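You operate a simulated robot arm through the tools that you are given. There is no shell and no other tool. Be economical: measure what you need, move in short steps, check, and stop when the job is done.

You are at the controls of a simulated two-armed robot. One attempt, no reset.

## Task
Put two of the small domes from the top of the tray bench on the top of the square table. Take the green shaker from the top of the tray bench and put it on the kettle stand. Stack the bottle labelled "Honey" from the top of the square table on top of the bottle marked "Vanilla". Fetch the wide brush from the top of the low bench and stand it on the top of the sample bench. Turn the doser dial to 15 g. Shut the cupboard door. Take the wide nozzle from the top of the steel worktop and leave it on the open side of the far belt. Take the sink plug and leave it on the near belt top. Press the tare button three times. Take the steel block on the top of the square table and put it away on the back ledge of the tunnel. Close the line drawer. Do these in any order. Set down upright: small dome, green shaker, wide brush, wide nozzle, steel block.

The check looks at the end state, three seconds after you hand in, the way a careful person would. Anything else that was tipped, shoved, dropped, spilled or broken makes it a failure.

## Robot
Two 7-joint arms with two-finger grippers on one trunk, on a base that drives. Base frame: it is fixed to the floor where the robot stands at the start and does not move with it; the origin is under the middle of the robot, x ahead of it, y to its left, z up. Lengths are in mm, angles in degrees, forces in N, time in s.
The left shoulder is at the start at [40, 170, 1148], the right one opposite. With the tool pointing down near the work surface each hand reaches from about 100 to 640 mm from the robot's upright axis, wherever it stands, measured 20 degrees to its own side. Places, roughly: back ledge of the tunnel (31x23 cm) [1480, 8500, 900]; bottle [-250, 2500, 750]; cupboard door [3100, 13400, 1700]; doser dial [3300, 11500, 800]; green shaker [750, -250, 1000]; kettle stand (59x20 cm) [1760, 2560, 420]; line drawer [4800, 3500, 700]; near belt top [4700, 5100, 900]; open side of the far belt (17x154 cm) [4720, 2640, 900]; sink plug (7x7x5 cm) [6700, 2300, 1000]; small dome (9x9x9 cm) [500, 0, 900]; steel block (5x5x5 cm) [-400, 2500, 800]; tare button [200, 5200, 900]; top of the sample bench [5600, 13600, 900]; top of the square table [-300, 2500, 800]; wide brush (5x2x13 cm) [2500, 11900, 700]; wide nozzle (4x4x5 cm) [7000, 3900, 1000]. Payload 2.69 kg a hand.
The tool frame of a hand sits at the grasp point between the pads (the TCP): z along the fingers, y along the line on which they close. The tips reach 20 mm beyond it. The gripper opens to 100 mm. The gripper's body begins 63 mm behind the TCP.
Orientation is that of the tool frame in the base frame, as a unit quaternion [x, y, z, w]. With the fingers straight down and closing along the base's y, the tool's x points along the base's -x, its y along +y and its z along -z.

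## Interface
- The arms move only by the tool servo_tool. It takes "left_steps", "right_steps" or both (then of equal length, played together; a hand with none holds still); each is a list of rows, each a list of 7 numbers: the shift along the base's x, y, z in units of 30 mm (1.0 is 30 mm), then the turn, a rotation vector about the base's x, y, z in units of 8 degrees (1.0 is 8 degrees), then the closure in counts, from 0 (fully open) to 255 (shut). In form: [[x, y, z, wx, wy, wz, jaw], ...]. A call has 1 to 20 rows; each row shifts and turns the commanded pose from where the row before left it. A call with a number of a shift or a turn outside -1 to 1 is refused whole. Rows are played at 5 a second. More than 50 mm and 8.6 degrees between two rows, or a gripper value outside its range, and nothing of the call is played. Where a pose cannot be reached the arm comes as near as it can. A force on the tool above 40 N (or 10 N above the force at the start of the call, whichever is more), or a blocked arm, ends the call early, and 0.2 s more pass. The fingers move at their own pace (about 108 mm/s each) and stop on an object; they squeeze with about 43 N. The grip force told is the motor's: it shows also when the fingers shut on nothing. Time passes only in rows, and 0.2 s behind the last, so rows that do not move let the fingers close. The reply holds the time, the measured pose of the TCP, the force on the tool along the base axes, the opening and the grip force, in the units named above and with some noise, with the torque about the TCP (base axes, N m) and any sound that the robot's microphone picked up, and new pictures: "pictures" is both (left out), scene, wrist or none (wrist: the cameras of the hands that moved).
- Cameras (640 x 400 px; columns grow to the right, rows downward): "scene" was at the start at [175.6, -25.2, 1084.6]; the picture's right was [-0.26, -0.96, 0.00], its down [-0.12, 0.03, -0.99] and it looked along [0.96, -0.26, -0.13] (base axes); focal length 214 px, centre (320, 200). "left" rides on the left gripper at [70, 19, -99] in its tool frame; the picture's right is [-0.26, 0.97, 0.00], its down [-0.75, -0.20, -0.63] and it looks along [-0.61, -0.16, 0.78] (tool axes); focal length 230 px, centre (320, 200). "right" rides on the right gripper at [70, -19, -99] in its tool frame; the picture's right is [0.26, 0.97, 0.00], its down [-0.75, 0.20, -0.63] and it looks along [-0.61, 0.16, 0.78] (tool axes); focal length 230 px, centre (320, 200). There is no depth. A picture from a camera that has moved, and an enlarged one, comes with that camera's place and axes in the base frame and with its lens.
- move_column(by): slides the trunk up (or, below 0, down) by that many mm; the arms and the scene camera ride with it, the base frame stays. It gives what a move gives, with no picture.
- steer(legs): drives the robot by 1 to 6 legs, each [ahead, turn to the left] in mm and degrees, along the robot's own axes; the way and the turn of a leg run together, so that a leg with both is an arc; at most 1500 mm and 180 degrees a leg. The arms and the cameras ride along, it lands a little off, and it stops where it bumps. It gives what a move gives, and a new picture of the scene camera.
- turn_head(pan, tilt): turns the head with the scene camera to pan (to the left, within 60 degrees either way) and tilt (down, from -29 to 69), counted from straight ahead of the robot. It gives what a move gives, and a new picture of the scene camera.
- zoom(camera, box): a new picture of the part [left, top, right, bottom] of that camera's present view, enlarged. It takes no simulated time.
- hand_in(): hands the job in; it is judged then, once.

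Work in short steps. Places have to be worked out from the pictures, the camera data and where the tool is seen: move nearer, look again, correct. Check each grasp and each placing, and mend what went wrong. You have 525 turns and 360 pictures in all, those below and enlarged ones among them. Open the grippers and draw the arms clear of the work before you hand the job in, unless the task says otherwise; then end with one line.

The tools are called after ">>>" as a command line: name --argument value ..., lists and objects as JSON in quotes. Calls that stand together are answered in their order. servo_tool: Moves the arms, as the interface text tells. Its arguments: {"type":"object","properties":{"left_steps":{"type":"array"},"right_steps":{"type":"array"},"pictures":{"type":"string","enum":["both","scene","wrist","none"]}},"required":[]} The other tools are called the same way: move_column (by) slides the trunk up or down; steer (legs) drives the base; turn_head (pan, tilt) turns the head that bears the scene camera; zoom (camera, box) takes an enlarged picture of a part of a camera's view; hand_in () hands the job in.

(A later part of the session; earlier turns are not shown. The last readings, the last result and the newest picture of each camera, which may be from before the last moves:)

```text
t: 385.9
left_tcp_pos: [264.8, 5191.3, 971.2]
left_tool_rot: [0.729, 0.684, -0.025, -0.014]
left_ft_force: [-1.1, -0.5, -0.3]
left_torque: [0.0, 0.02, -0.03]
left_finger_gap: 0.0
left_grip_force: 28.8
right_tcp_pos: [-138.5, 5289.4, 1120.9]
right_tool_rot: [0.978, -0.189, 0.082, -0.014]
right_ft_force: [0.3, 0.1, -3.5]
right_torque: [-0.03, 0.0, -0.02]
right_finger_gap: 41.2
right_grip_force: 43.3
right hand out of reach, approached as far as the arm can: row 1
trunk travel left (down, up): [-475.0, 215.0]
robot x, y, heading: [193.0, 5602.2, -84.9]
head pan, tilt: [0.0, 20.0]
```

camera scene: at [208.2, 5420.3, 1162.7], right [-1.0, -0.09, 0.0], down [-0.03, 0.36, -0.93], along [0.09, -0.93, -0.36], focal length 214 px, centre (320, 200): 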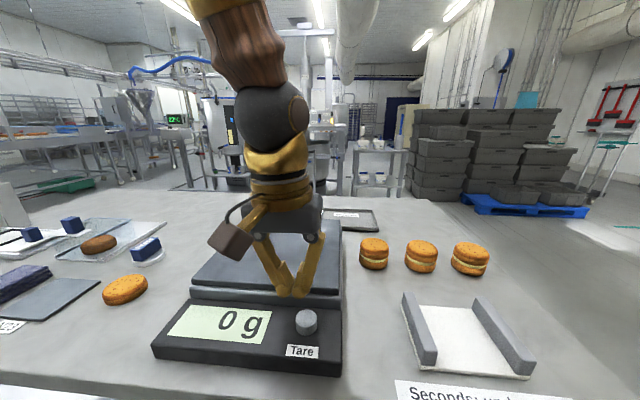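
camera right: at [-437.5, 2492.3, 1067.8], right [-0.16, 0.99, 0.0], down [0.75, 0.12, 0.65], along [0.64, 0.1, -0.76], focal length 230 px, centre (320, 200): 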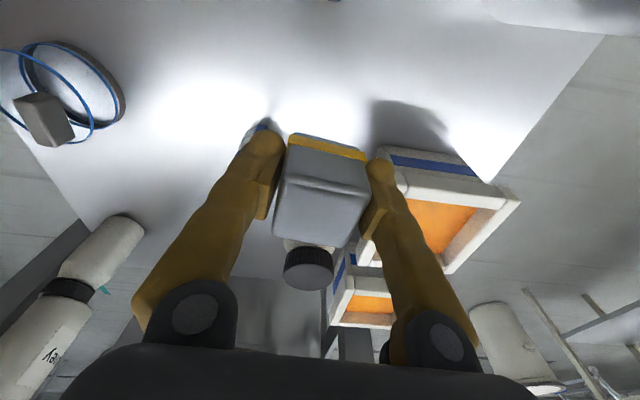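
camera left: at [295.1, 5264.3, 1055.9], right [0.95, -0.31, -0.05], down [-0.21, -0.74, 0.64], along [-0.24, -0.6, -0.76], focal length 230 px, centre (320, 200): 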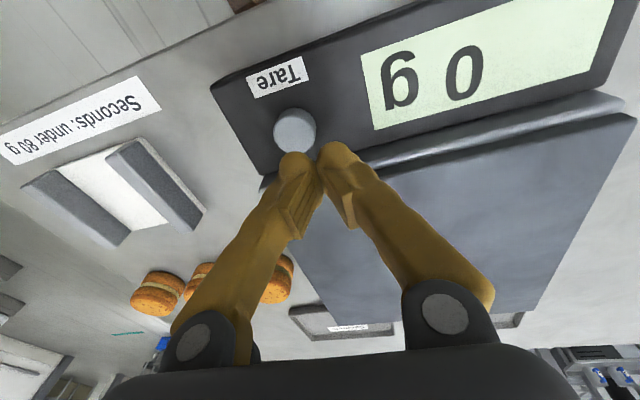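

>>> servo_tool --left_steps '[[-0.25, 0, 0, 0.1, 0.3, 0, 255], [-0.25, 0, 0, 0, 0, 0, 255], [0, 0, 0, 0, 0, 0, 255], [0, 0, 0, 0, 0, 0, 255]]' --pictures "wrist"

```text
t: 386.9
left_tcp_pos: [248.1, 5194.3, 971.1]
left_tool_rot: [0.732, 0.68, -0.032, -0.031]
left_ft_force: [0.8, -0.2, -0.6]
left_torque: [-0.03, -0.03, 0.0]
left_finger_gap: 0.0
left_grip_force: 29.4
right_tcp_pos: [-137.5, 5290.2, 1120.8]
right_tool_rot: [0.978, -0.19, 0.081, -0.014]
right_ft_force: [-1.3, -0.7, -2.3]
right_torque: [0.03, -0.06, -0.01]
right_finger_gap: 40.7
right_grip_force: 42.8
trunk travel left (down, up): [-475.0, 215.0]
robot x, y, heading: [190.1, 5604.4, -84.7]
head pan, tilt: [0.0, 20.0]
camera left: at [280.2, 5261.6, 1066.6], right [0.94, -0.33, -0.09], down [-0.2, -0.74, 0.65], along [-0.28, -0.59, -0.76], focal length 230 px, centre (320, 200)
```

left: 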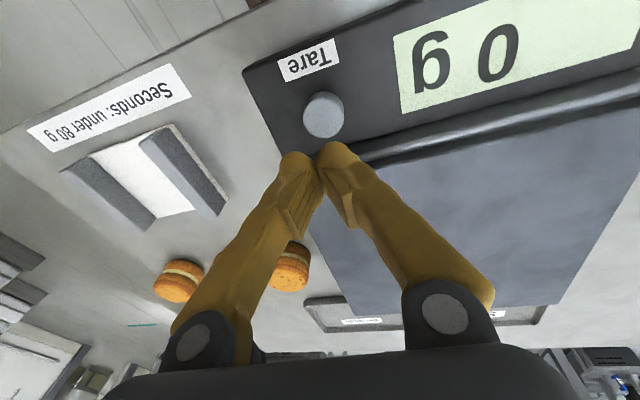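

Fix the 5° tilt about y, step toward y≈5202, lower to ~945 and look again.

>>> servo_tool --left_steps '[[0, 0.2, -0.3, 0, -0.35, 0, 255], [0, 0.1, -0.3, 0, -0.3, 0, 255], [0, 0, -0.2, 0, 0, 0, 255], [0, 0, 0, 0, 0, 0, 255], [0, 0, 0, 0, 0, 0, 255]]' --pictures "both"

```text
t: 388.3
left_tcp_pos: [263.4, 5202.1, 968.7]
left_tool_rot: [0.699, 0.714, -0.033, -0.017]
left_ft_force: [0.1, 0.8, 0.0]
left_torque: [-0.09, -0.02, -0.01]
left_finger_gap: 0.0
left_grip_force: 29.6
right_tcp_pos: [-138.0, 5310.9, 1125.4]
right_tool_rot: [0.978, -0.189, 0.086, -0.004]
right_ft_force: [-0.2, 0.6, -3.3]
right_torque: [-0.12, -0.04, -0.02]
right_finger_gap: 40.8
right_grip_force: 43.0
trunk travel left (down, up): [-475.0, 215.0]
robot x, y, heading: [194.1, 5605.1, -84.3]
head pan, tilt: [0.0, 20.0]
stopped in row 5 (left hand): the arm was blocked; the commanded pose is now the measured one
camera scene: at [207.8, 5422.7, 1163.1], right [-1.0, -0.09, 0.0], down [-0.03, 0.35, -0.93], along [0.09, -0.93, -0.36], focal length 214 px, centre (320, 200)
camera left: at [286.2, 5275.4, 1064.4], right [0.97, -0.24, -0.06], down [-0.14, -0.74, 0.66], along [-0.2, -0.63, -0.75], focal length 230 px, centre (320, 200)
```

scene: 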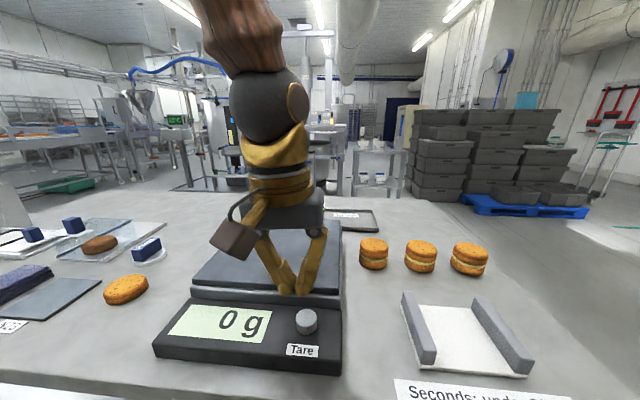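
left: 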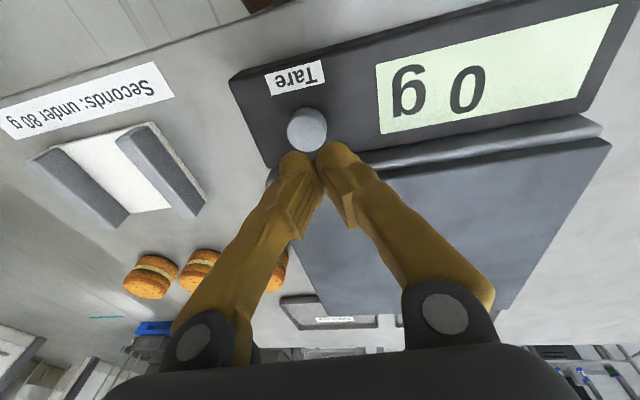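

The left arm runs into limits when reaching inward of its own side. I'll turn the robot right 16° so the button lies ~20° to the left.

>>> servo_tool --left_steps '[[0.3, 0.3, 0.4, 0, 0, 0, 255], [0.3, 0.3, 0.4, 0, 0, 0, 255], [0, 0, 0, 0, 0, 0, 255]]' --pictures "none"

>>> steer --legs '[[0, -16]]'

```text
t: 389.1
left_tcp_pos: [276.6, 5219.5, 991.1]
left_tool_rot: [0.705, 0.708, -0.031, -0.013]
left_ft_force: [0.5, 0.2, -0.2]
left_torque: [0.05, 0.0, -0.03]
left_finger_gap: 0.0
left_grip_force: 30.1
right_tcp_pos: [-139.7, 5307.2, 1125.6]
right_tool_rot: [0.978, -0.189, 0.085, -0.007]
right_ft_force: [0.8, 0.7, -3.4]
right_torque: [-0.01, -0.06, 0.01]
right_finger_gap: 41.0
right_grip_force: 43.2
trunk travel left (down, up): [-475.0, 215.0]
robot x, y, heading: [192.3, 5605.4, -84.5]
head pan, tilt: [0.0, 20.0]
```

```text
t: 390.4
left_tcp_pos: [172.1, 5210.1, 991.2]
left_tool_rot: [0.794, 0.607, -0.029, -0.017]
left_ft_force: [-0.1, 0.1, -0.3]
left_torque: [-0.01, -0.05, -0.01]
left_finger_gap: 0.0
left_grip_force: 29.2
right_tcp_pos: [-205.9, 5406.2, 1124.7]
right_tool_rot: [0.944, -0.319, 0.085, 0.006]
right_ft_force: [-0.1, 0.1, -2.7]
right_torque: [-0.07, 0.02, 0.01]
right_finger_gap: 41.1
right_grip_force: 43.1
trunk travel left (down, up): [-475.0, 215.0]
robot x, y, heading: [196.3, 5599.7, -100.4]
head pan, tilt: [0.0, 20.0]
camera scene: at [159.0, 5421.3, 1162.5], right [-0.98, 0.18, 0.0], down [0.06, 0.35, -0.93], along [-0.16, -0.92, -0.36], focal length 214 px, centre (320, 200)
```

scene: 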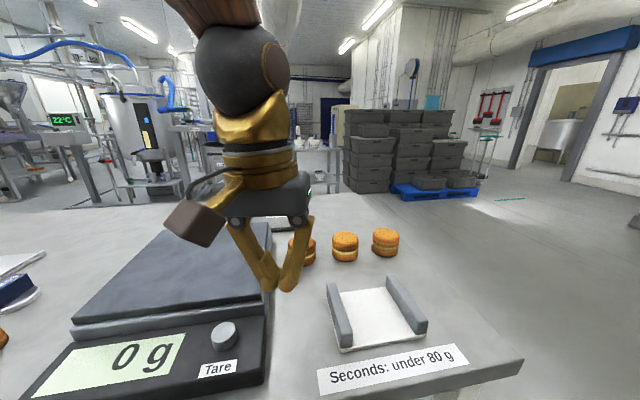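

Button now at (250,5196). Move the left fingertips above it, levelled.

>>> servo_tool --left_steps '[[0.6, -0.1, 0, 0, -0.24, 0, 255], [0.7, -0.1, 0, 0, -0.24, 0, 255], [0.7, -0.1, 0, 0, 0, 0, 255], [0.6, -0.1, -0.4, 0, 0, 0, 255], [0, 0, -0.6, 0, 0, 0, 255], [0, 0, -0.5, 0, 0, 0, 255], [0, 0, 0, 0, 0, 0, 255], [0, 0, 0, 0, 0, 0, 255]]' --pictures "both"

```text
t: 392.2
left_tcp_pos: [253.4, 5213.2, 951.8]
left_tool_rot: [0.794, 0.607, -0.006, 0.008]
left_ft_force: [0.1, -0.3, 0.8]
left_torque: [0.0, 0.01, 0.02]
left_finger_gap: 0.0
left_grip_force: 29.2
right_tcp_pos: [-201.2, 5421.9, 1128.4]
right_tool_rot: [0.944, -0.317, 0.087, 0.013]
right_ft_force: [0.1, 0.0, -3.7]
right_torque: [-0.01, -0.01, 0.0]
right_finger_gap: 40.5
right_grip_force: 42.9
trunk travel left (down, up): [-475.0, 215.0]
robot x, y, heading: [188.8, 5603.7, -100.3]
head pan, tilt: [0.0, 20.0]
camera scene: at [159.4, 5420.8, 1162.4], right [-0.98, 0.18, 0.0], down [0.06, 0.35, -0.93], along [-0.16, -0.92, -0.36], focal length 214 px, centre (320, 200)
camera left: at [290.3, 5277.5, 1048.8], right [0.86, -0.5, 0.01], down [-0.39, -0.66, 0.65], along [-0.32, -0.56, -0.76], focal length 230 px, centre (320, 200)
```

scene: 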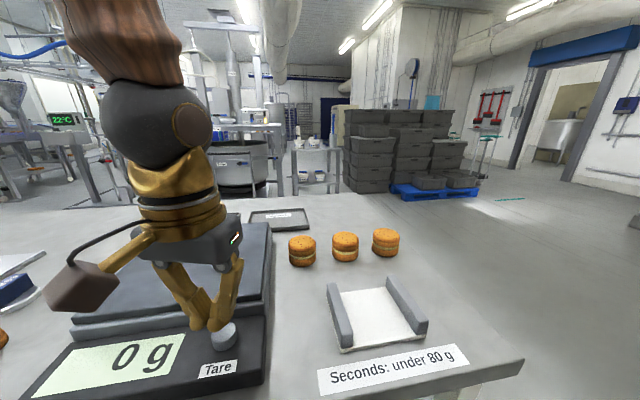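
left: 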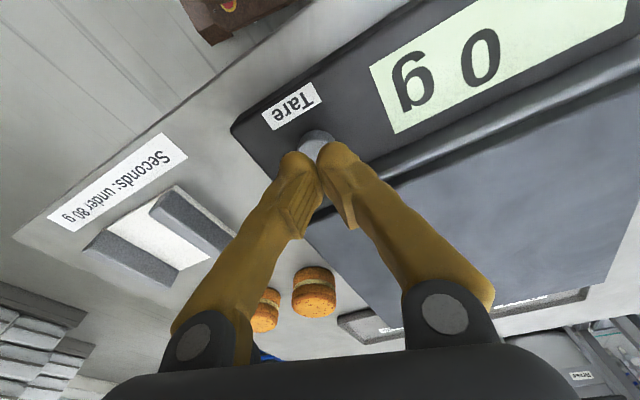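

Fingertips nearly above the button. Shift to (250,5203) and descend to just above it (TCP ~922).

>>> servo_tool --left_steps '[[-0.1, -0.33, 0, 0.05, -0.05, 0, 255], [0, 0, -0.5, 0, 0, 0, 255], [0, 0, -0.4, 0, 0, 0, 255], [0, 0, 0, 0, 0, 0, 255], [0, 0, 0, 0, 0, 0, 255]]' --pictures "wrist"

```text
t: 393.4
left_tcp_pos: [250.5, 5203.9, 924.4]
left_tool_rot: [0.795, 0.607, -0.002, 0.009]
left_ft_force: [1.0, -1.2, 0.5]
left_torque: [0.03, 0.02, 0.01]
left_finger_gap: 0.1
left_grip_force: 29.8
right_tcp_pos: [-202.4, 5423.0, 1128.5]
right_tool_rot: [0.944, -0.318, 0.087, 0.015]
right_ft_force: [0.0, -0.8, -2.7]
right_torque: [0.0, 0.0, 0.03]
right_finger_gap: 40.7
right_grip_force: 43.0
trunk travel left (down, up): [-475.0, 215.0]
robot x, y, heading: [191.0, 5600.3, -100.4]
head pan, tilt: [0.0, 20.0]
camera left: at [285.5, 5267.1, 1022.4], right [0.86, -0.5, 0.01], down [-0.4, -0.66, 0.64], along [-0.31, -0.56, -0.77], focal length 230 px, centre (320, 200)
```

left: 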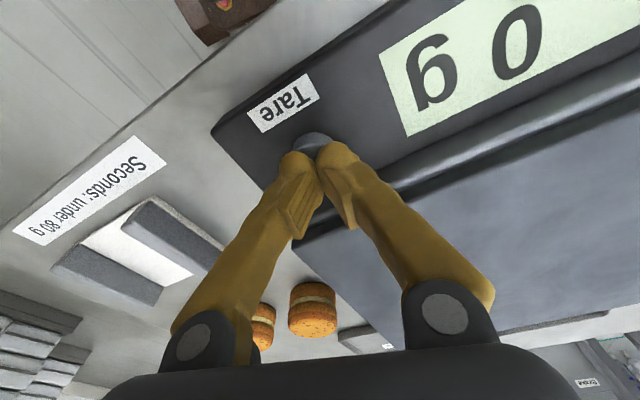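

Over the button. Press down in 3 mm steps watching force and sound.

>>> servo_tool --left_steps '[[0, 0, -0.1, 0, 0, 0, 255], [0, 0, -0.1, 0, 0, 0, 255], [0, 0, -0.1, 0, 0, 0, 255], [0, 0, 0, 0, 0, 0, 255]]' --pictures "none"

```text
t: 394.4
left_tcp_pos: [250.8, 5203.2, 916.5]
left_tool_rot: [0.795, 0.607, -0.003, 0.008]
left_ft_force: [0.5, 0.2, 2.5]
left_torque: [0.02, -0.01, -0.04]
left_finger_gap: 0.0
left_grip_force: 29.9
right_tcp_pos: [-200.2, 5422.8, 1129.3]
right_tool_rot: [0.944, -0.316, 0.088, 0.013]
right_ft_force: [1.0, -0.5, -2.6]
right_torque: [-0.03, -0.03, -0.01]
right_finger_gap: 40.8
right_grip_force: 42.5
trunk travel left (down, up): [-475.0, 215.0]
robot x, y, heading: [195.7, 5600.4, -99.8]
head pan, tilt: [0.0, 20.0]
heard: click
```

A click: press 1. Raise 12 mm to release.

>>> servo_tool --left_steps '[[0, 0, 0.4, 0, 0, 0, 255], [0, 0, 0, 0, 0, 0, 255], [0, 0, 0, 0, 0, 0, 255]]' --pictures "none"

```text
t: 395.2
left_tcp_pos: [250.4, 5202.5, 928.3]
left_tool_rot: [0.794, 0.608, -0.002, 0.008]
left_ft_force: [-0.4, -0.7, 0.7]
left_torque: [-0.01, -0.04, 0.01]
left_finger_gap: 0.0
left_grip_force: 29.0
right_tcp_pos: [-201.3, 5423.2, 1127.3]
right_tool_rot: [0.944, -0.317, 0.087, 0.013]
right_ft_force: [0.5, 0.6, -2.6]
right_torque: [-0.03, -0.04, 0.0]
right_finger_gap: 40.7
right_grip_force: 42.8
trunk travel left (down, up): [-475.0, 215.0]
robot x, y, heading: [195.8, 5600.2, -100.1]
head pan, tilt: [0.0, 20.0]
```

Press 2: down 12 mm in steps.

>>> servo_tool --left_steps '[[0, 0, -0.2, 0, 0, 0, 255], [0, 0, -0.1, 0, 0, 0, 255], [0, 0, -0.1, 0, 0, 0, 255], [0, 0, 0, 0, 0, 0, 255]]' --pictures "none"

```text
t: 396.2
left_tcp_pos: [250.6, 5202.6, 916.8]
left_tool_rot: [0.794, 0.607, -0.003, 0.009]
left_ft_force: [0.9, 0.1, 2.7]
left_torque: [0.01, -0.01, 0.05]
left_finger_gap: 0.0
left_grip_force: 30.0
right_tcp_pos: [-201.8, 5424.0, 1127.8]
right_tool_rot: [0.944, -0.318, 0.087, 0.014]
right_ft_force: [-0.8, -0.6, -2.7]
right_torque: [0.0, -0.03, 0.0]
right_finger_gap: 40.9
right_grip_force: 43.3
trunk travel left (down, up): [-475.0, 215.0]
robot x, y, heading: [191.5, 5602.0, -100.1]
head pan, tilt: [0.0, 20.0]
heard: click
```

Click 2. Release again.

>>> servo_tool --left_steps '[[0, 0, 0.4, 0, 0, 0, 255], [0, 0, 0, 0, 0, 0, 255], [0, 0, 0, 0, 0, 0, 255]]' --pictures "none"

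>>> servo_tool --left_steps '[[0, 0, -0.2, 0, 0, 0, 255], [0, 0, -0.1, 0, 0, 0, 255], [0, 0, -0.1, 0, 0, 0, 255], [0, 0, 0, 0, 0, 0, 255]]' --pictures "none"

```text
t: 397.1
left_tcp_pos: [250.4, 5202.6, 928.8]
left_tool_rot: [0.794, 0.608, -0.002, 0.008]
left_ft_force: [0.3, -0.1, 1.0]
left_torque: [0.0, 0.02, -0.02]
left_finger_gap: 0.0
left_grip_force: 29.7
right_tcp_pos: [-200.5, 5423.0, 1128.4]
right_tool_rot: [0.944, -0.318, 0.087, 0.014]
right_ft_force: [0.0, 0.5, -2.4]
right_torque: [-0.03, -0.04, -0.01]
right_finger_gap: 40.8
right_grip_force: 43.0
trunk travel left (down, up): [-475.0, 215.0]
robot x, y, heading: [193.6, 5602.5, -100.0]
head pan, tilt: [0.0, 20.0]
```

```text
t: 398.1
left_tcp_pos: [252.0, 5202.5, 917.0]
left_tool_rot: [0.794, 0.607, -0.003, 0.009]
left_ft_force: [-0.5, 0.0, 3.2]
left_torque: [0.03, 0.04, 0.02]
left_finger_gap: 0.0
left_grip_force: 29.9
right_tcp_pos: [-201.7, 5423.9, 1127.7]
right_tool_rot: [0.944, -0.318, 0.087, 0.014]
right_ft_force: [-0.1, 0.1, -2.2]
right_torque: [0.0, -0.04, -0.02]
right_finger_gap: 40.9
right_grip_force: 43.0
trunk travel left (down, up): [-475.0, 215.0]
robot x, y, heading: [196.3, 5602.9, -100.1]
head pan, tilt: [0.0, 20.0]
heard: click
```

Three clicks done. Raise the hand straight up and back away, then turn north toward the tunnel (1480,8500).

>>> servo_tool --left_steps '[[0, 0, 0.5, 0, 0, 0, 255], [0, 0, 0.9, 0, 0, 0, 255], [0, 0, 0.9, 0, 0, 0, 255], [0, 0, 0.9, 0, 0, 0, 255], [0, 0, 0.9, 0, 0, 0, 255], [0, 0, 0, 0, 0, 0, 255]]' --pictures "none"

>>> steer --legs '[[-400, 0], [0, 160]]'

```text
t: 399.4
left_tcp_pos: [250.1, 5202.5, 1040.4]
left_tool_rot: [0.795, 0.607, -0.002, 0.009]
left_ft_force: [-0.5, 0.2, -0.4]
left_torque: [0.02, 0.0, -0.02]
left_finger_gap: 0.1
left_grip_force: 30.1
right_tcp_pos: [-202.1, 5422.9, 1129.3]
right_tool_rot: [0.944, -0.317, 0.088, 0.012]
right_ft_force: [0.2, -0.1, -4.0]
right_torque: [-0.02, -0.04, 0.03]
right_finger_gap: 41.1
right_grip_force: 43.3
trunk travel left (down, up): [-475.0, 215.0]
robot x, y, heading: [193.5, 5599.9, -100.1]
head pan, tilt: [0.0, 20.0]
```

```text
t: 408.8
left_tcp_pos: [330.7, 6396.6, 1040.3]
left_tool_rot: [-0.479, 0.878, 0.008, 0.004]
left_ft_force: [0.1, 0.1, -0.7]
left_torque: [0.01, 0.02, 0.01]
left_finger_gap: 0.0
left_grip_force: 29.8
right_tcp_pos: [695.0, 6049.6, 1129.5]
right_tool_rot: [0.457, 0.885, 0.026, -0.084]
right_ft_force: [0.3, -0.2, -2.7]
right_torque: [0.03, 0.01, -0.02]
right_finger_gap: 40.8
right_grip_force: 43.0
trunk travel left (down, up): [-475.0, 215.0]
robot x, y, heading: [272.7, 5991.6, 62.2]
head pan, tilt: [0.0, 20.0]
camera scene: at [359.7, 6153.6, 1162.5], right [0.89, -0.47, 0.0], down [-0.17, -0.32, -0.93], along [0.43, 0.83, -0.36], focal length 214 px, centre (320, 200)
```

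scene: 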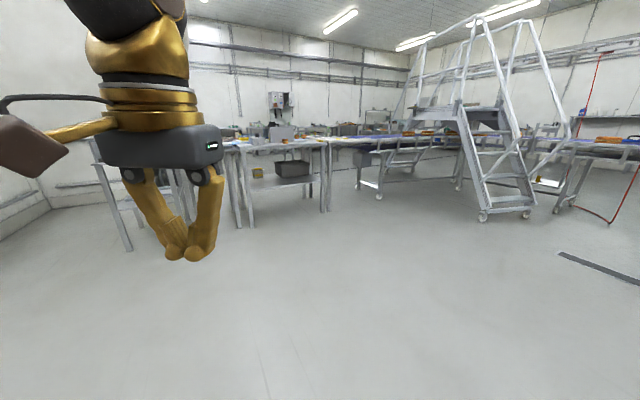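

Drive about 1650 toward the line at (1200,7450) and look.

>>> steer --legs '[[0, -3], [1500, 0], [150, 0], [0, 25]]'

```text
t: 418.9
left_tcp_pos: [1013.9, 7780.8, 1047.4]
left_tool_rot: [-0.637, 0.771, 0.016, 0.009]
left_ft_force: [0.4, -0.7, -0.4]
left_torque: [0.08, -0.03, -0.04]
left_finger_gap: 0.0
left_grip_force: 29.8
right_tcp_pos: [1483.7, 7595.3, 1132.7]
right_tool_rot: [0.28, 0.956, 0.019, -0.086]
right_ft_force: [-0.6, -0.8, -2.6]
right_torque: [0.08, 0.0, 0.0]
right_finger_gap: 41.1
right_grip_force: 42.8
trunk travel left (down, up): [-475.0, 215.0]
robot x, y, heading: [1124.5, 7404.1, 84.4]
head pan, tilt: [0.0, 20.0]
camera scene: at [1137.3, 7581.7, 1163.4], right [0.99, -0.1, 0.0], down [-0.04, -0.35, -0.94], along [0.09, 0.93, -0.35], focal length 214 px, centre (320, 200)
```

scene: 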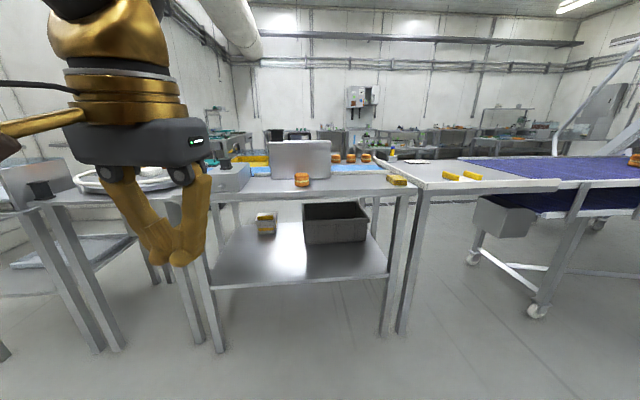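

>>> zoom --camera "scene" --box '[210, 125, 450, 275]'

```text
2.67 times, centred on (330, 200) of scene
camera zoom: at [1137.3, 7581.7, 1163.4], right [0.99, -0.1, 0.0], down [-0.04, -0.35, -0.94], along [0.09, 0.93, -0.35], focal length 572 px, centre (293, 200)
```

zoom: 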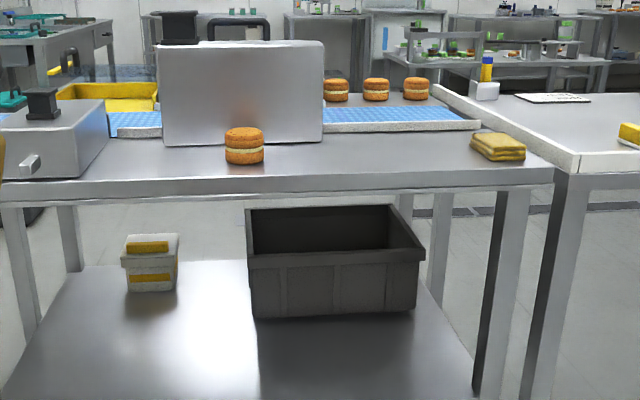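

The ledge right of the metal-detector tunnel, around (1450,8500), z≈885, is the target spot (cookie at 1148, sandwich at 1607). Pull the left hand back and drive to (1280,8075), heading 90.

>>> servo_tool --left_steps '[[0, -0.8, 0, 0, 0, 0, 0], [0, -0.8, 0, 0, 0, 0, 0], [0, -0.8, 0, 0, 0, 0, 0], [0, 0, 0, 0, 0, 0, 0]]' --pictures "none"

>>> steer --legs '[[0, -7.5], [690, 0], [0, 13.5]]'

```text
t: 419.9
left_tcp_pos: [1013.5, 7698.8, 1050.5]
left_tool_rot: [-0.637, 0.771, 0.021, 0.012]
left_ft_force: [-0.6, 0.3, 0.4]
left_torque: [-0.01, 0.02, 0.03]
left_finger_gap: 100.2
left_grip_force: 0.0
right_tcp_pos: [1495.1, 7592.7, 1133.3]
right_tool_rot: [0.275, 0.958, 0.017, -0.073]
right_ft_force: [-0.1, 0.4, -3.0]
right_torque: [0.04, 0.04, 0.0]
right_finger_gap: 40.8
right_grip_force: 43.7
trunk travel left (down, up): [-475.0, 215.0]
robot x, y, heading: [1120.9, 7409.0, 84.4]
head pan, tilt: [0.0, 20.0]
```

```text
t: 425.1
left_tcp_pos: [1140.8, 8356.9, 1051.7]
left_tool_rot: [-0.676, 0.737, 0.022, 0.011]
left_ft_force: [-0.3, -0.2, -0.1]
left_torque: [0.01, -0.03, 0.02]
left_finger_gap: 100.2
left_grip_force: 0.2
right_tcp_pos: [1624.1, 8299.8, 1136.3]
right_tool_rot: [0.227, 0.97, 0.01, -0.091]
right_ft_force: [-0.4, -0.2, -2.2]
right_torque: [0.03, 0.0, 0.01]
right_finger_gap: 40.8
right_grip_force: 42.9
trunk travel left (down, up): [-475.0, 215.0]
robot x, y, heading: [1280.4, 8079.2, 90.3]
head pan, tilt: [0.0, 20.0]
camera scene: at [1277.1, 8259.2, 1162.5], right [1.0, 0.01, 0.0], down [0.0, -0.36, -0.93], along [0.0, 0.93, -0.36], focal length 214 px, centre (320, 200)
```

scene: 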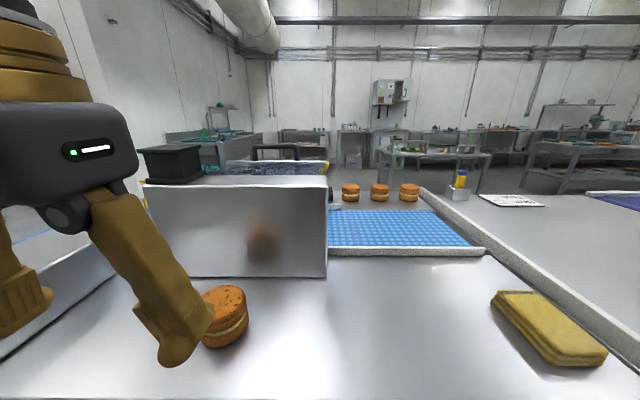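

Ledge clear. Bring the right hand with the block over (1440,8500), levelling it, at z≈1000.

>>> servo_tool --right_steps '[[-0.7, 0.8, -0.5, -0.17, -0.47, 0, 255], [-0.8, 0.85, -0.5, -0.17, -0.47, 0, 255], [-0.8, 0.85, -0.5, -0.18, -0.47, 0, 255], [-0.8, 0.85, -0.6, 0, 0, 0, 255], [-0.8, 0.85, -0.6, 0, 0, 0, 255], [-0.8, 0.85, -0.6, 0, 0, 0, 255], [-0.8, 0.85, -0.6, 0, 0, 0, 255], [-0.6, 0.8, -0.6, 0, 0, 0, 255], [0, 0, 0, 0, 0, 0, 255], [0, 0, 0, 0, 0, 0, 255]]' --pictures "scene"

```text
t: 427.3
left_tcp_pos: [1142.5, 8346.9, 1056.5]
left_tool_rot: [-0.676, 0.736, 0.029, 0.023]
left_ft_force: [0.6, 0.7, -0.5]
left_torque: [-0.03, 0.0, -0.02]
left_finger_gap: 99.9
left_grip_force: 0.0
right_tcp_pos: [1449.3, 8501.5, 1020.0]
right_tool_rot: [0.238, 0.971, 0.01, -0.007]
right_ft_force: [-0.2, 0.4, -2.8]
right_torque: [0.02, -0.01, -0.02]
right_finger_gap: 41.0
right_grip_force: 43.1
right hand out of reach, approached as far as the arm can: row 1
trunk travel left (down, up): [-475.0, 215.0]
robot x, y, heading: [1279.6, 8077.8, 90.4]
head pan, tilt: [0.0, 20.0]
camera scene: at [1277.6, 8260.0, 1162.4], right [1.0, 0.01, 0.0], down [0.0, -0.36, -0.93], along [0.0, 0.93, -0.36], focal length 214 px, centre (320, 200)
```

scene: 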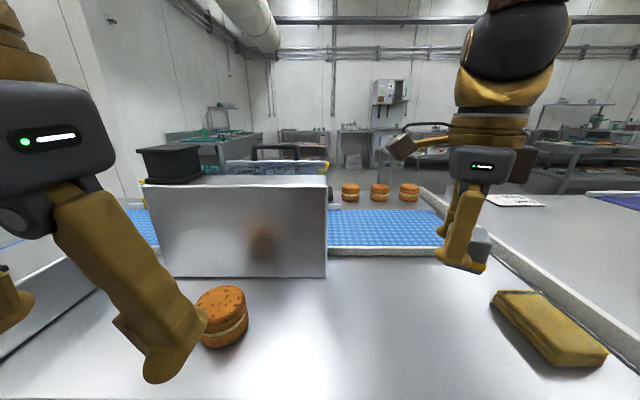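

Level the last 2° and lower to ~930.

>>> servo_tool --right_steps '[[-0.3, 0, -0.5, -0.25, -0.24, 0, 255], [0, 0, -0.6, 0, 0, 0, 255], [0, 0, -0.6, 0, 0, 0, 255], [0, 0, -0.6, 0, 0, 0, 255], [0, 0, -0.5, 0, 0, 0, 255], [0, 0, 0, 0, 0, 0, 255], [0, 0, 0, 0, 0, 0, 255]]' --pictures "scene"

```text
t: 428.9
left_tcp_pos: [1142.3, 8344.8, 1056.7]
left_tool_rot: [-0.676, 0.736, 0.029, 0.022]
left_ft_force: [0.2, 0.8, 0.1]
left_torque: [0.01, 0.01, -0.02]
left_finger_gap: 99.9
left_grip_force: 0.1
right_tcp_pos: [1445.0, 8498.9, 930.1]
right_tool_rot: [0.251, 0.968, -0.01, 0.014]
right_ft_force: [-4.4, 3.7, 26.9]
right_torque: [0.21, 0.27, -0.03]
right_finger_gap: 41.4
right_grip_force: 43.0
trunk travel left (down, up): [-475.0, 215.0]
robot x, y, heading: [1280.9, 8076.6, 90.3]
head pan, tilt: [0.0, 20.0]
camera scene: at [1276.6, 8258.1, 1162.9], right [1.0, 0.01, 0.0], down [0.0, -0.36, -0.93], along [0.0, 0.93, -0.36], focal length 214 px, centre (320, 200)
```

scene: 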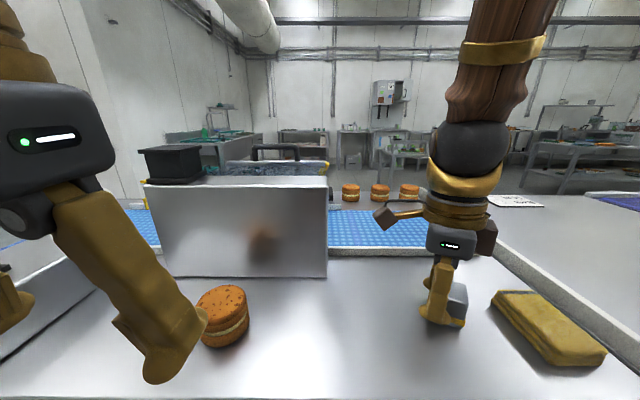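

Contact at 930. Ease up 1.5 mm, release, rise.

>>> servo_tool --right_steps '[[0, 0, 0.06, 0, 0, 0, 255], [0, 0, 0, 0, 0, 0, 120], [0, 0, 0, 0, 0, 0, 60], [0, 0, 0, 0, 0, 0, 60], [0, 0, 0.6, 0, 0, 0, 60], [0, 0, 0.9, 0, 0, 0, 60], [0, 0, 0.9, 0, 0, 0, 60], [0, 0, 0.9, 0, 0, 0, 60], [0.3, -0.8, 0.5, 0, 0, 0, 60], [0.3, -0.8, 0, 0, 0, 0, 60], [0, 0, 0, 0, 0, 0, 60]]' --pictures "scene"

```text
t: 430.6
left_tcp_pos: [1156.1, 8353.1, 1068.9]
left_tool_rot: [-0.674, 0.735, 0.049, 0.056]
left_ft_force: [0.7, 0.1, -0.2]
left_torque: [0.05, 0.0, 0.01]
left_finger_gap: 100.1
left_grip_force: 0.1
right_tcp_pos: [1448.8, 8413.7, 935.4]
right_tool_rot: [0.251, 0.96, -0.119, 0.035]
right_ft_force: [-0.6, -0.5, -0.2]
right_torque: [0.05, 0.07, -0.01]
right_finger_gap: 76.5
right_grip_force: 0.0
trunk travel left (down, up): [-475.0, 215.0]
robot x, y, heading: [1278.6, 8077.1, 90.2]
head pan, tilt: [0.0, 20.0]
stopped in row 8 (right hand): the arm was blocked; the commanded pose is now the measured one
camera scene: at [1278.5, 8256.9, 1163.0], right [1.0, 0.01, 0.0], down [0.0, -0.36, -0.93], along [-0.01, 0.93, -0.36], focal length 214 px, centre (320, 200)
```

scene: 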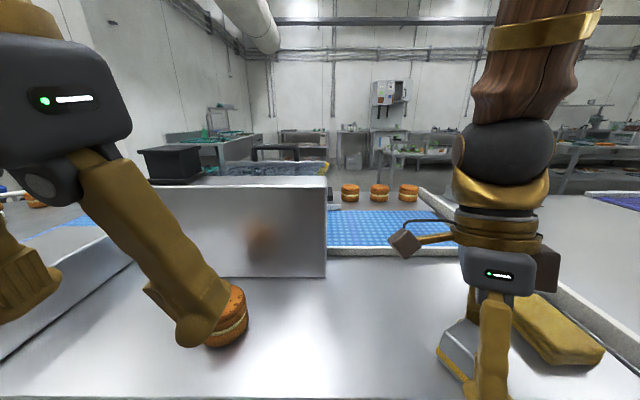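

The arm made an unexpected lunge backward. Check the block.

>>> zoom --camera "scene" --box '[400, 270, 560, 400]'

>>> zoom --camera "right" --box '[0, 0, 640, 400]'

```text
3.08 times, centred on (480, 335) of scene
camera zoom: at [1278.5, 8256.9, 1163.0], right [1.0, 0.01, 0.0], down [0.0, -0.36, -0.93], along [-0.01, 0.93, -0.36], focal length 660 px, centre (-172, -215)
```

zoom: 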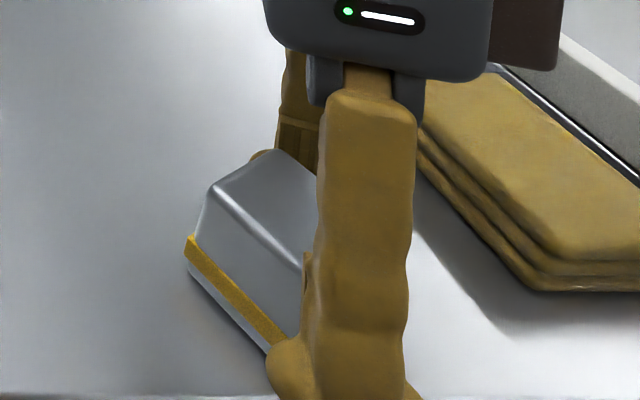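

```text
1.00 times, centred on (320, 200) of right (not enlarged: the box is as wide or as high as the picture)
camera zoom: at [1379.5, 8455.1, 1027.6], right [0.25, 0.94, -0.24], down [0.75, -0.03, 0.66], along [0.62, -0.34, -0.71], focal length 230 px, centre (320, 200)
```

zoom: 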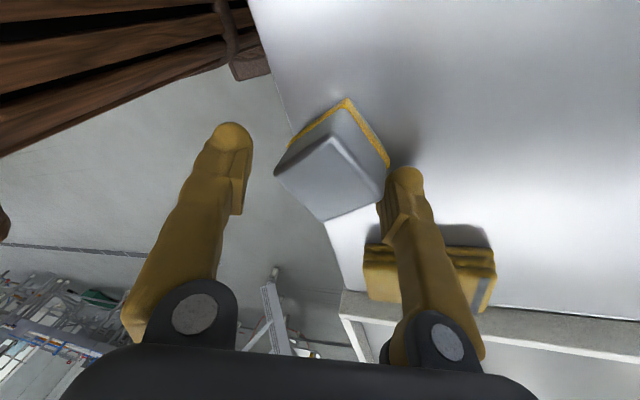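

The block was dragged near the table's edge but is still upright. The wrist yaw is near its limit, which causes these jumps. I move very gently: a little away from the block (+y) and up.

>>> servo_tool --right_steps '[[0, 0.15, 0.1, 0, 0, 0, 60], [0, 0, 0.2, 0, 0, 0, 60], [0, 0, 0, 0, 0, 0, 60]]' --pictures "wrist"

```text
t: 431.4
left_tcp_pos: [1154.4, 8354.1, 1068.2]
left_tool_rot: [-0.673, 0.736, 0.046, 0.055]
left_ft_force: [-0.4, -0.1, -0.2]
left_torque: [0.02, -0.04, 0.0]
left_finger_gap: 100.0
left_grip_force: 0.1
right_tcp_pos: [1450.0, 8419.6, 942.4]
right_tool_rot: [0.254, 0.959, -0.124, 0.033]
right_ft_force: [0.3, -1.0, -0.3]
right_torque: [0.03, 0.04, 0.0]
right_finger_gap: 76.5
right_grip_force: 0.0
trunk travel left (down, up): [-475.0, 215.0]
robot x, y, heading: [1278.0, 8080.3, 90.4]
head pan, tilt: [0.0, 20.0]
camera right: at [1380.2, 8462.8, 1034.2], right [0.26, 0.93, -0.25], down [0.75, -0.03, 0.66], along [0.61, -0.36, -0.71], focal length 230 px, centre (320, 200)
```

right: 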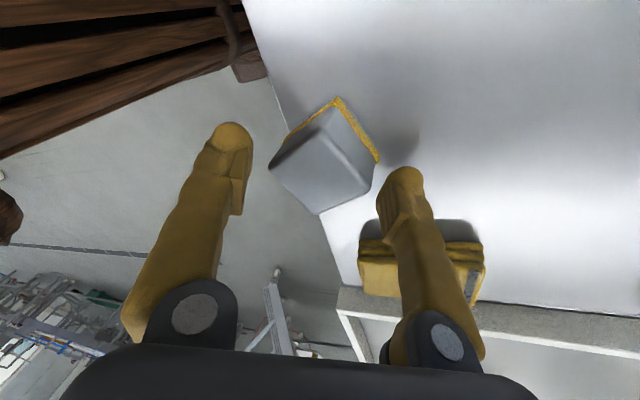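

Good. Continue straight up slowly.

>>> servo_tool --right_steps '[[0, 0, 0.25, 0, 0, 0, 60], [0, 0, 0.3, 0, 0, 0, 60], [0, 0, 0.3, 0, 0, 0, 60], [0, 0, 0.3, 0, 0, 0, 60], [0, 0, 0.3, 0, 0, 0, 60], [0, 0, 0, 0, 0, 0, 60]]' --pictures "none"

```text
t: 432.8
left_tcp_pos: [1155.4, 8355.6, 1068.3]
left_tool_rot: [-0.673, 0.736, 0.045, 0.054]
left_ft_force: [0.4, -0.1, -0.8]
left_torque: [-0.03, 0.03, 0.0]
left_finger_gap: 100.0
left_grip_force: 0.0
right_tcp_pos: [1449.1, 8424.5, 991.5]
right_tool_rot: [0.261, 0.957, -0.121, 0.024]
right_ft_force: [0.9, 0.2, -0.4]
right_torque: [0.02, 0.04, 0.01]
right_finger_gap: 76.6
right_grip_force: 0.1
trunk travel left (down, up): [-475.0, 215.0]
robot x, y, heading: [1279.7, 8077.0, 90.3]
head pan, tilt: [0.0, 20.0]
```

Clear of the block. Level the tool and unwind the yaw by ~100° while rising a bit.

>>> servo_tool --right_steps '[[0, 0, 0.2, 0.45, 0, 0, 0], [0, 0, 0.2, 0.45, 0, 0.3, 0], [0, 0, 0.2, 0.45, 0, 0.5, 0], [0, 0, 0.2, 0.4, 0, 0.7, 0], [0, 0, 0.2, 0, 0, 0.8, 0], [0, 0, 0, 0, 0, 0.8, 0], [0, 0, 0, 0, 0, 0.8, 0], [0, 0, 0, 0, 0, 0.8, 0], [0, 0, 0, 0, 0, 0.8, 0], [0, 0, 0, 0, 0, 0.8, 0], [0, 0, 0, 0, 0, 0.8, 0], [0, 0, 0, 0, 0, 0.8, 0], [0, 0, 0, 0, 0, 0.8, 0], [0, 0, 0, 0, 0, 0.8, 0], [0, 0, 0, 0, 0, 0.8, 0], [0, 0, 0, 0, 0, 0.8, 0], [0, 0, 0, 0, 0, 0.8, 0], [0, 0, 0, 0, 0, 0, 0], [0, 0, 0, 0, 0, 0, 0]]' --pictures "wrist"

```text
t: 436.8
left_tcp_pos: [1155.8, 8353.8, 1068.5]
left_tool_rot: [-0.674, 0.735, 0.046, 0.053]
left_ft_force: [-0.5, -0.3, 0.0]
left_torque: [-0.03, -0.01, -0.06]
left_finger_gap: 99.9
left_grip_force: 0.0
right_tcp_pos: [1447.6, 8420.8, 1019.0]
right_tool_rot: [-0.548, 0.837, 0.011, 0.008]
right_ft_force: [0.6, 0.8, 0.0]
right_torque: [0.02, -0.01, 0.01]
right_finger_gap: 100.0
right_grip_force: 0.1
trunk travel left (down, up): [-475.0, 215.0]
robot x, y, heading: [1280.8, 8078.0, 90.4]
head pan, tilt: [0.0, 20.0]
camera right: at [1436.1, 8347.2, 1115.7], right [-0.99, 0.15, 0.0], down [0.12, 0.75, 0.65], along [0.1, 0.64, -0.76], focal length 230 px, centre (320, 200)
```

right: 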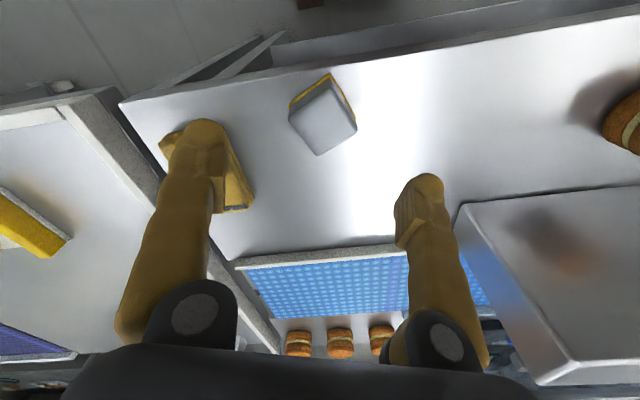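

The block stands upright fully near the edge. Zoom for its exact orientation.

>>> zoom --camera "right" --box '[270, 60, 380, 170]'

```text
3.64 times, centred on (325, 115) of right
camera zoom: at [1436.1, 8347.2, 1115.7], right [-0.99, 0.15, 0.0], down [0.12, 0.75, 0.65], along [0.1, 0.64, -0.76], focal length 837 px, centre (302, 509)
```

zoom: 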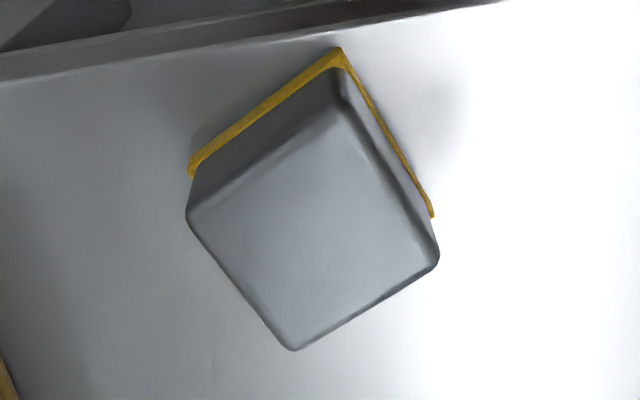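

Block centre (1444,8417), yaw 26°. Rotate the tool +50°, align, and descend to regrip.

>>> servo_tool --right_steps '[[-0.06, -0.06, 0, -0.19, 0, 0.8, 40], [-0.06, -0.06, 0, 0, 0, 0.8, 40], [0, 0, 0, 0, 0, 0.8, 40], [0, 0, 0, 0, 0, 0.8, 40], [0, 0, 0, 0, 0, 0.8, 40], [0, 0, 0, 0, 0, 0.8, 40], [0, 0, 0, 0, 0, 0.8, 40], [0, 0, 0, 0, 0, 0.6, 40], [0, 0, -0.4, 0, 0, 0, 40], [0, 0, -0.4, 0, 0, 0, 40], [0, 0, 0, 0, 0, 0, 40], [0, 0, 0, 0, 0, 0, 40]]' --pictures "wrist"

```text
t: 439.4
left_tcp_pos: [1154.5, 8353.8, 1067.8]
left_tool_rot: [-0.674, 0.736, 0.045, 0.054]
left_ft_force: [0.4, -0.6, 0.0]
left_torque: [-0.03, 0.0, 0.01]
left_finger_gap: 100.2
left_grip_force: 0.1
right_tcp_pos: [1443.6, 8418.2, 993.9]
right_tool_rot: [0.847, -0.531, -0.001, 0.0]
right_ft_force: [0.1, -0.1, -0.4]
right_torque: [0.0, -0.03, 0.02]
right_finger_gap: 84.4
right_grip_force: 0.1
trunk travel left (down, up): [-475.0, 215.0]
robot x, y, heading: [1281.7, 8078.9, 90.3]
head pan, tilt: [0.0, 20.0]
camera right: at [1491.5, 8363.3, 1093.6], right [-0.76, -0.65, 0.0], down [-0.51, 0.59, 0.63], along [-0.41, 0.48, -0.78], focal length 230 px, centre (320, 200)
```

right: 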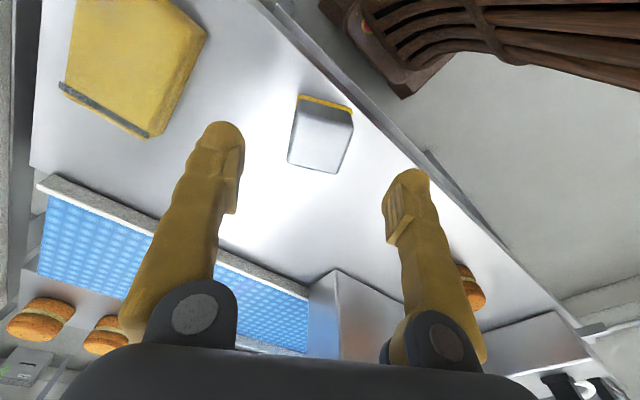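

Aligned. Descend and grip.

>>> servo_tool --right_steps '[[0.07, -0.1, -0.4, 0, 0, 0, 40], [0, 0, -0.5, 0, 0, 0, 40], [0, 0, -0.5, 0, 0, 0, 40], [0, 0, -0.5, 0, 0, 0, 40], [0, 0, -0.15, 0, 0, 0, 40], [0, 0, 0, 0, 0, 0, 40], [0, 0, 0, 0, 0, 0, 255], [0, 0, 0, 0, 0, 0, 255], [0, 0, 0, 0, 0, 0, 255]]' --pictures "none"

>>> servo_tool --right_steps '[[0, 0, 0.4, 0, 0, 0, 255], [0, 0, 0.5, 0, 0, 0, 255], [0, 0.3, 0.4, 0, 0, 0, 255], [0, 0.5, 0, 0, 0, 0, 255], [0, 0.5, 0, 0, 0, 0, 255], [0, 0.6, 0, 0, 0, 0, 255], [0, 0.6, 0, 0, 0, 0, 255], [0, 0, 0, 0, 0, 0, 255]]' --pictures "both"

```text
t: 441.4
left_tcp_pos: [1155.4, 8353.8, 1068.2]
left_tool_rot: [-0.674, 0.736, 0.046, 0.053]
left_ft_force: [0.1, 0.2, -0.2]
left_torque: [0.04, -0.04, 0.0]
left_finger_gap: 99.8
left_grip_force: 0.1
right_tcp_pos: [1445.5, 8414.6, 932.1]
right_tool_rot: [0.847, -0.531, 0.0, 0.0]
right_ft_force: [0.6, 0.2, -0.3]
right_torque: [-0.01, -0.03, -0.03]
right_finger_gap: 40.7
right_grip_force: 43.3
trunk travel left (down, up): [-475.0, 215.0]
robot x, y, heading: [1281.4, 8077.9, 90.4]
head pan, tilt: [0.0, 20.0]
```

```text
t: 443.2
left_tcp_pos: [1155.5, 8354.6, 1067.4]
left_tool_rot: [-0.674, 0.736, 0.046, 0.054]
left_ft_force: [0.0, 0.1, -0.4]
left_torque: [0.01, 0.02, 0.02]
left_finger_gap: 99.8
left_grip_force: 0.1
right_tcp_pos: [1444.6, 8490.5, 970.8]
right_tool_rot: [0.847, -0.532, -0.001, 0.0]
right_ft_force: [-0.1, 0.1, -2.2]
right_torque: [-0.02, -0.02, 0.0]
right_finger_gap: 41.1
right_grip_force: 43.0
trunk travel left (down, up): [-475.0, 215.0]
robot x, y, heading: [1279.7, 8077.1, 90.5]
head pan, tilt: [0.0, 20.0]
camera scene: at [1277.5, 8259.3, 1162.5], right [1.0, 0.01, 0.0], down [0.0, -0.36, -0.93], along [0.0, 0.93, -0.36], focal length 214 px, centre (320, 200)
camera right: at [1493.4, 8435.2, 1071.4], right [-0.76, -0.65, 0.0], down [-0.51, 0.59, 0.63], along [-0.41, 0.48, -0.78], focal length 230 px, centre (320, 200)
```

scene: 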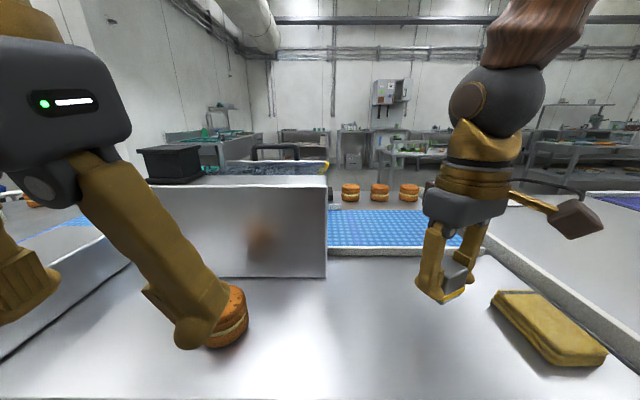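
right: 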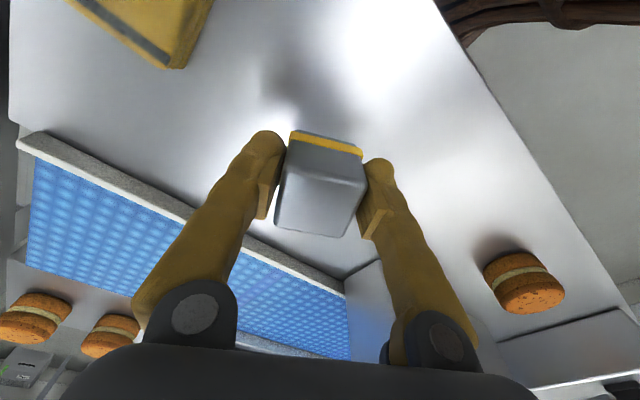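

Block regripped and level. Lower it here.

>>> servo_tool --right_steps '[[0, 0.2, -0.4, 0, 0, 0, 255], [0, 0, -0.4, 0, 0, 0, 255], [0, 0, -0.3, 0, 0, 0, 255], [0, 0, -0.15, 0, 0, 0, 255], [0, 0, 0, 0, 0, 0, 255]]' --pictures "none"

```text
t: 444.4
left_tcp_pos: [1154.3, 8353.9, 1068.8]
left_tool_rot: [-0.674, 0.735, 0.045, 0.054]
left_ft_force: [0.1, -0.1, 0.9]
left_torque: [-0.01, -0.01, -0.02]
left_finger_gap: 100.1
left_grip_force: 0.1
right_tcp_pos: [1445.9, 8496.7, 934.0]
right_tool_rot: [0.847, -0.531, -0.001, 0.0]
right_ft_force: [-0.2, -0.3, -2.5]
right_torque: [-0.06, 0.0, 0.06]
right_finger_gap: 41.2
right_grip_force: 43.2
trunk travel left (down, up): [-475.0, 215.0]
robot x, y, heading: [1281.1, 8080.6, 90.4]
head pan, tilt: [0.0, 20.0]
```

>>> servo_tool --right_steps '[[0, 0, -0.06, 0, 0, 0, 255], [0, 0, -0.06, 0, 0, 0, 255], [0, 0, 0, 0, 0, 0, 255]]' --pictures "none"

```text
t: 445.2
left_tcp_pos: [1153.7, 8352.3, 1069.2]
left_tool_rot: [-0.673, 0.736, 0.046, 0.055]
left_ft_force: [-0.5, 0.1, -0.3]
left_torque: [-0.01, 0.02, -0.01]
left_finger_gap: 100.0
left_grip_force: 0.2
right_tcp_pos: [1444.1, 8496.4, 932.5]
right_tool_rot: [0.847, -0.531, -0.002, -0.003]
right_ft_force: [1.6, 1.8, 27.8]
right_torque: [-0.15, -0.09, -0.04]
right_finger_gap: 40.9
right_grip_force: 43.3
trunk travel left (down, up): [-475.0, 215.0]
robot x, y, heading: [1279.9, 8079.4, 90.1]
head pan, tilt: [0.0, 20.0]
```

Contact. Ease, open, rise gently.

>>> servo_tool --right_steps '[[0, 0, 0.06, 0, 0, 0, 255], [0, 0, 0, 0, 0, 0, 120], [0, 0, 0, 0, 0, 0, 40], [0, 0, 0, 0, 0, 0, 40], [0, 0, 0.4, 0, 0, 0, 40], [0, 0, 0.5, 0, 0, 0, 40], [0, 0, 0.5, 0, 0, 0, 40], [0, 0, 0.5, 0, 0, 0, 40], [0, 0, 0.5, 0, 0, 0, 40], [0, 0, 0.5, 0, 0, 0, 40], [0, 0, 0, 0, 0, 0, 40]]' --pictures "both"

```text
t: 447.6
left_tcp_pos: [1155.2, 8353.4, 1067.9]
left_tool_rot: [-0.674, 0.735, 0.046, 0.054]
left_ft_force: [0.4, 0.0, 0.7]
left_torque: [-0.01, 0.01, 0.02]
left_finger_gap: 100.2
left_grip_force: 0.0
right_tcp_pos: [1445.6, 8496.0, 1018.3]
right_tool_rot: [0.847, -0.531, -0.002, 0.001]
right_ft_force: [-0.1, 0.2, -0.2]
right_torque: [0.04, 0.02, 0.01]
right_finger_gap: 84.4
right_grip_force: 0.1
trunk travel left (down, up): [-475.0, 215.0]
robot x, y, heading: [1279.7, 8074.3, 90.5]
head pan, tilt: [0.0, 20.0]
camera scene: at [1277.4, 8259.5, 1162.4], right [1.0, 0.01, 0.0], down [0.0, -0.36, -0.93], along [0.0, 0.93, -0.36], focal length 214 px, centre (320, 200)
camera right: at [1493.4, 8441.8, 1119.4], right [-0.76, -0.65, 0.0], down [-0.51, 0.59, 0.63], along [-0.41, 0.48, -0.78], focal length 230 px, centre (320, 200)
```

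scene: 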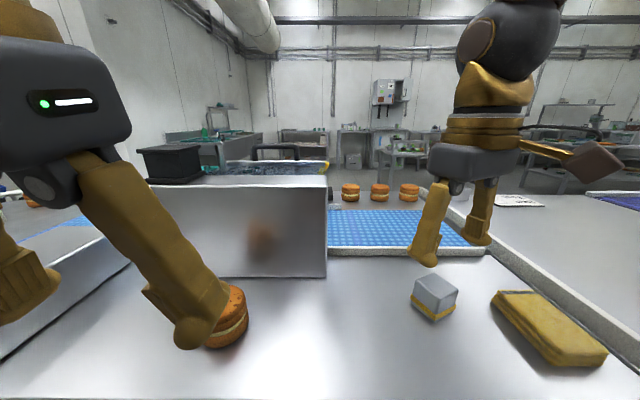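
right: 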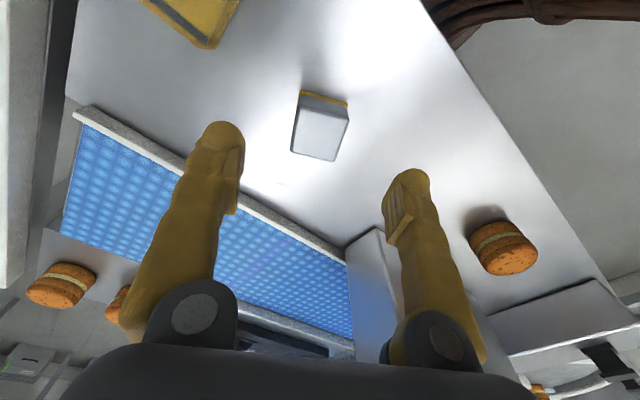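

Block placed well. Back out and go around the left end of this bench row: reverse 500, turn left, drive west.

>>> steer --legs '[[-500, 0], [0, 89], [1500, 0], [650, 0], [0, -70]]'

```text
t: 467.9
left_tcp_pos: [-1100.5, 7826.4, 1063.5]
left_tool_rot: [0.789, -0.613, -0.04, -0.021]
left_ft_force: [0.9, -0.8, -0.2]
left_torque: [-0.02, 0.0, 0.01]
left_finger_gap: 99.7
left_grip_force: 0.1
right_tcp_pos: [-870.0, 8069.3, 1020.3]
right_tool_rot: [0.924, -0.383, -0.001, 0.0]
right_ft_force: [0.4, 0.6, -0.3]
right_torque: [-0.03, 0.02, -0.01]
right_finger_gap: 84.2
right_grip_force: 0.2
trunk travel left (down, up): [-475.0, 215.0]
robot x, y, heading: [-894.9, 7619.9, 109.9]
head pan, tilt: [0.0, 20.0]
camera scene: at [-956.9, 7789.0, 1162.5], right [0.94, 0.34, 0.0], down [0.12, -0.34, -0.93], along [-0.31, 0.88, -0.36], focal length 214 px, centre (320, 200)
```

scene: 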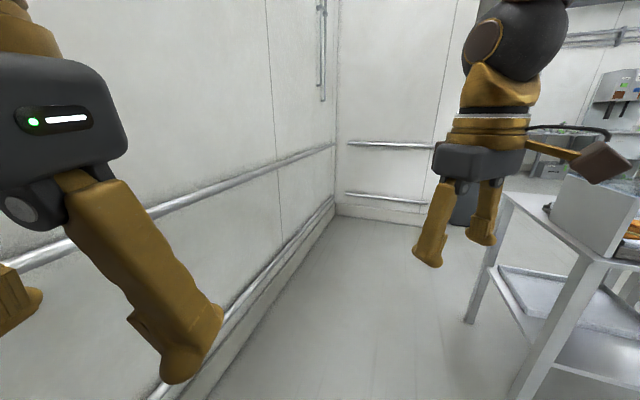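

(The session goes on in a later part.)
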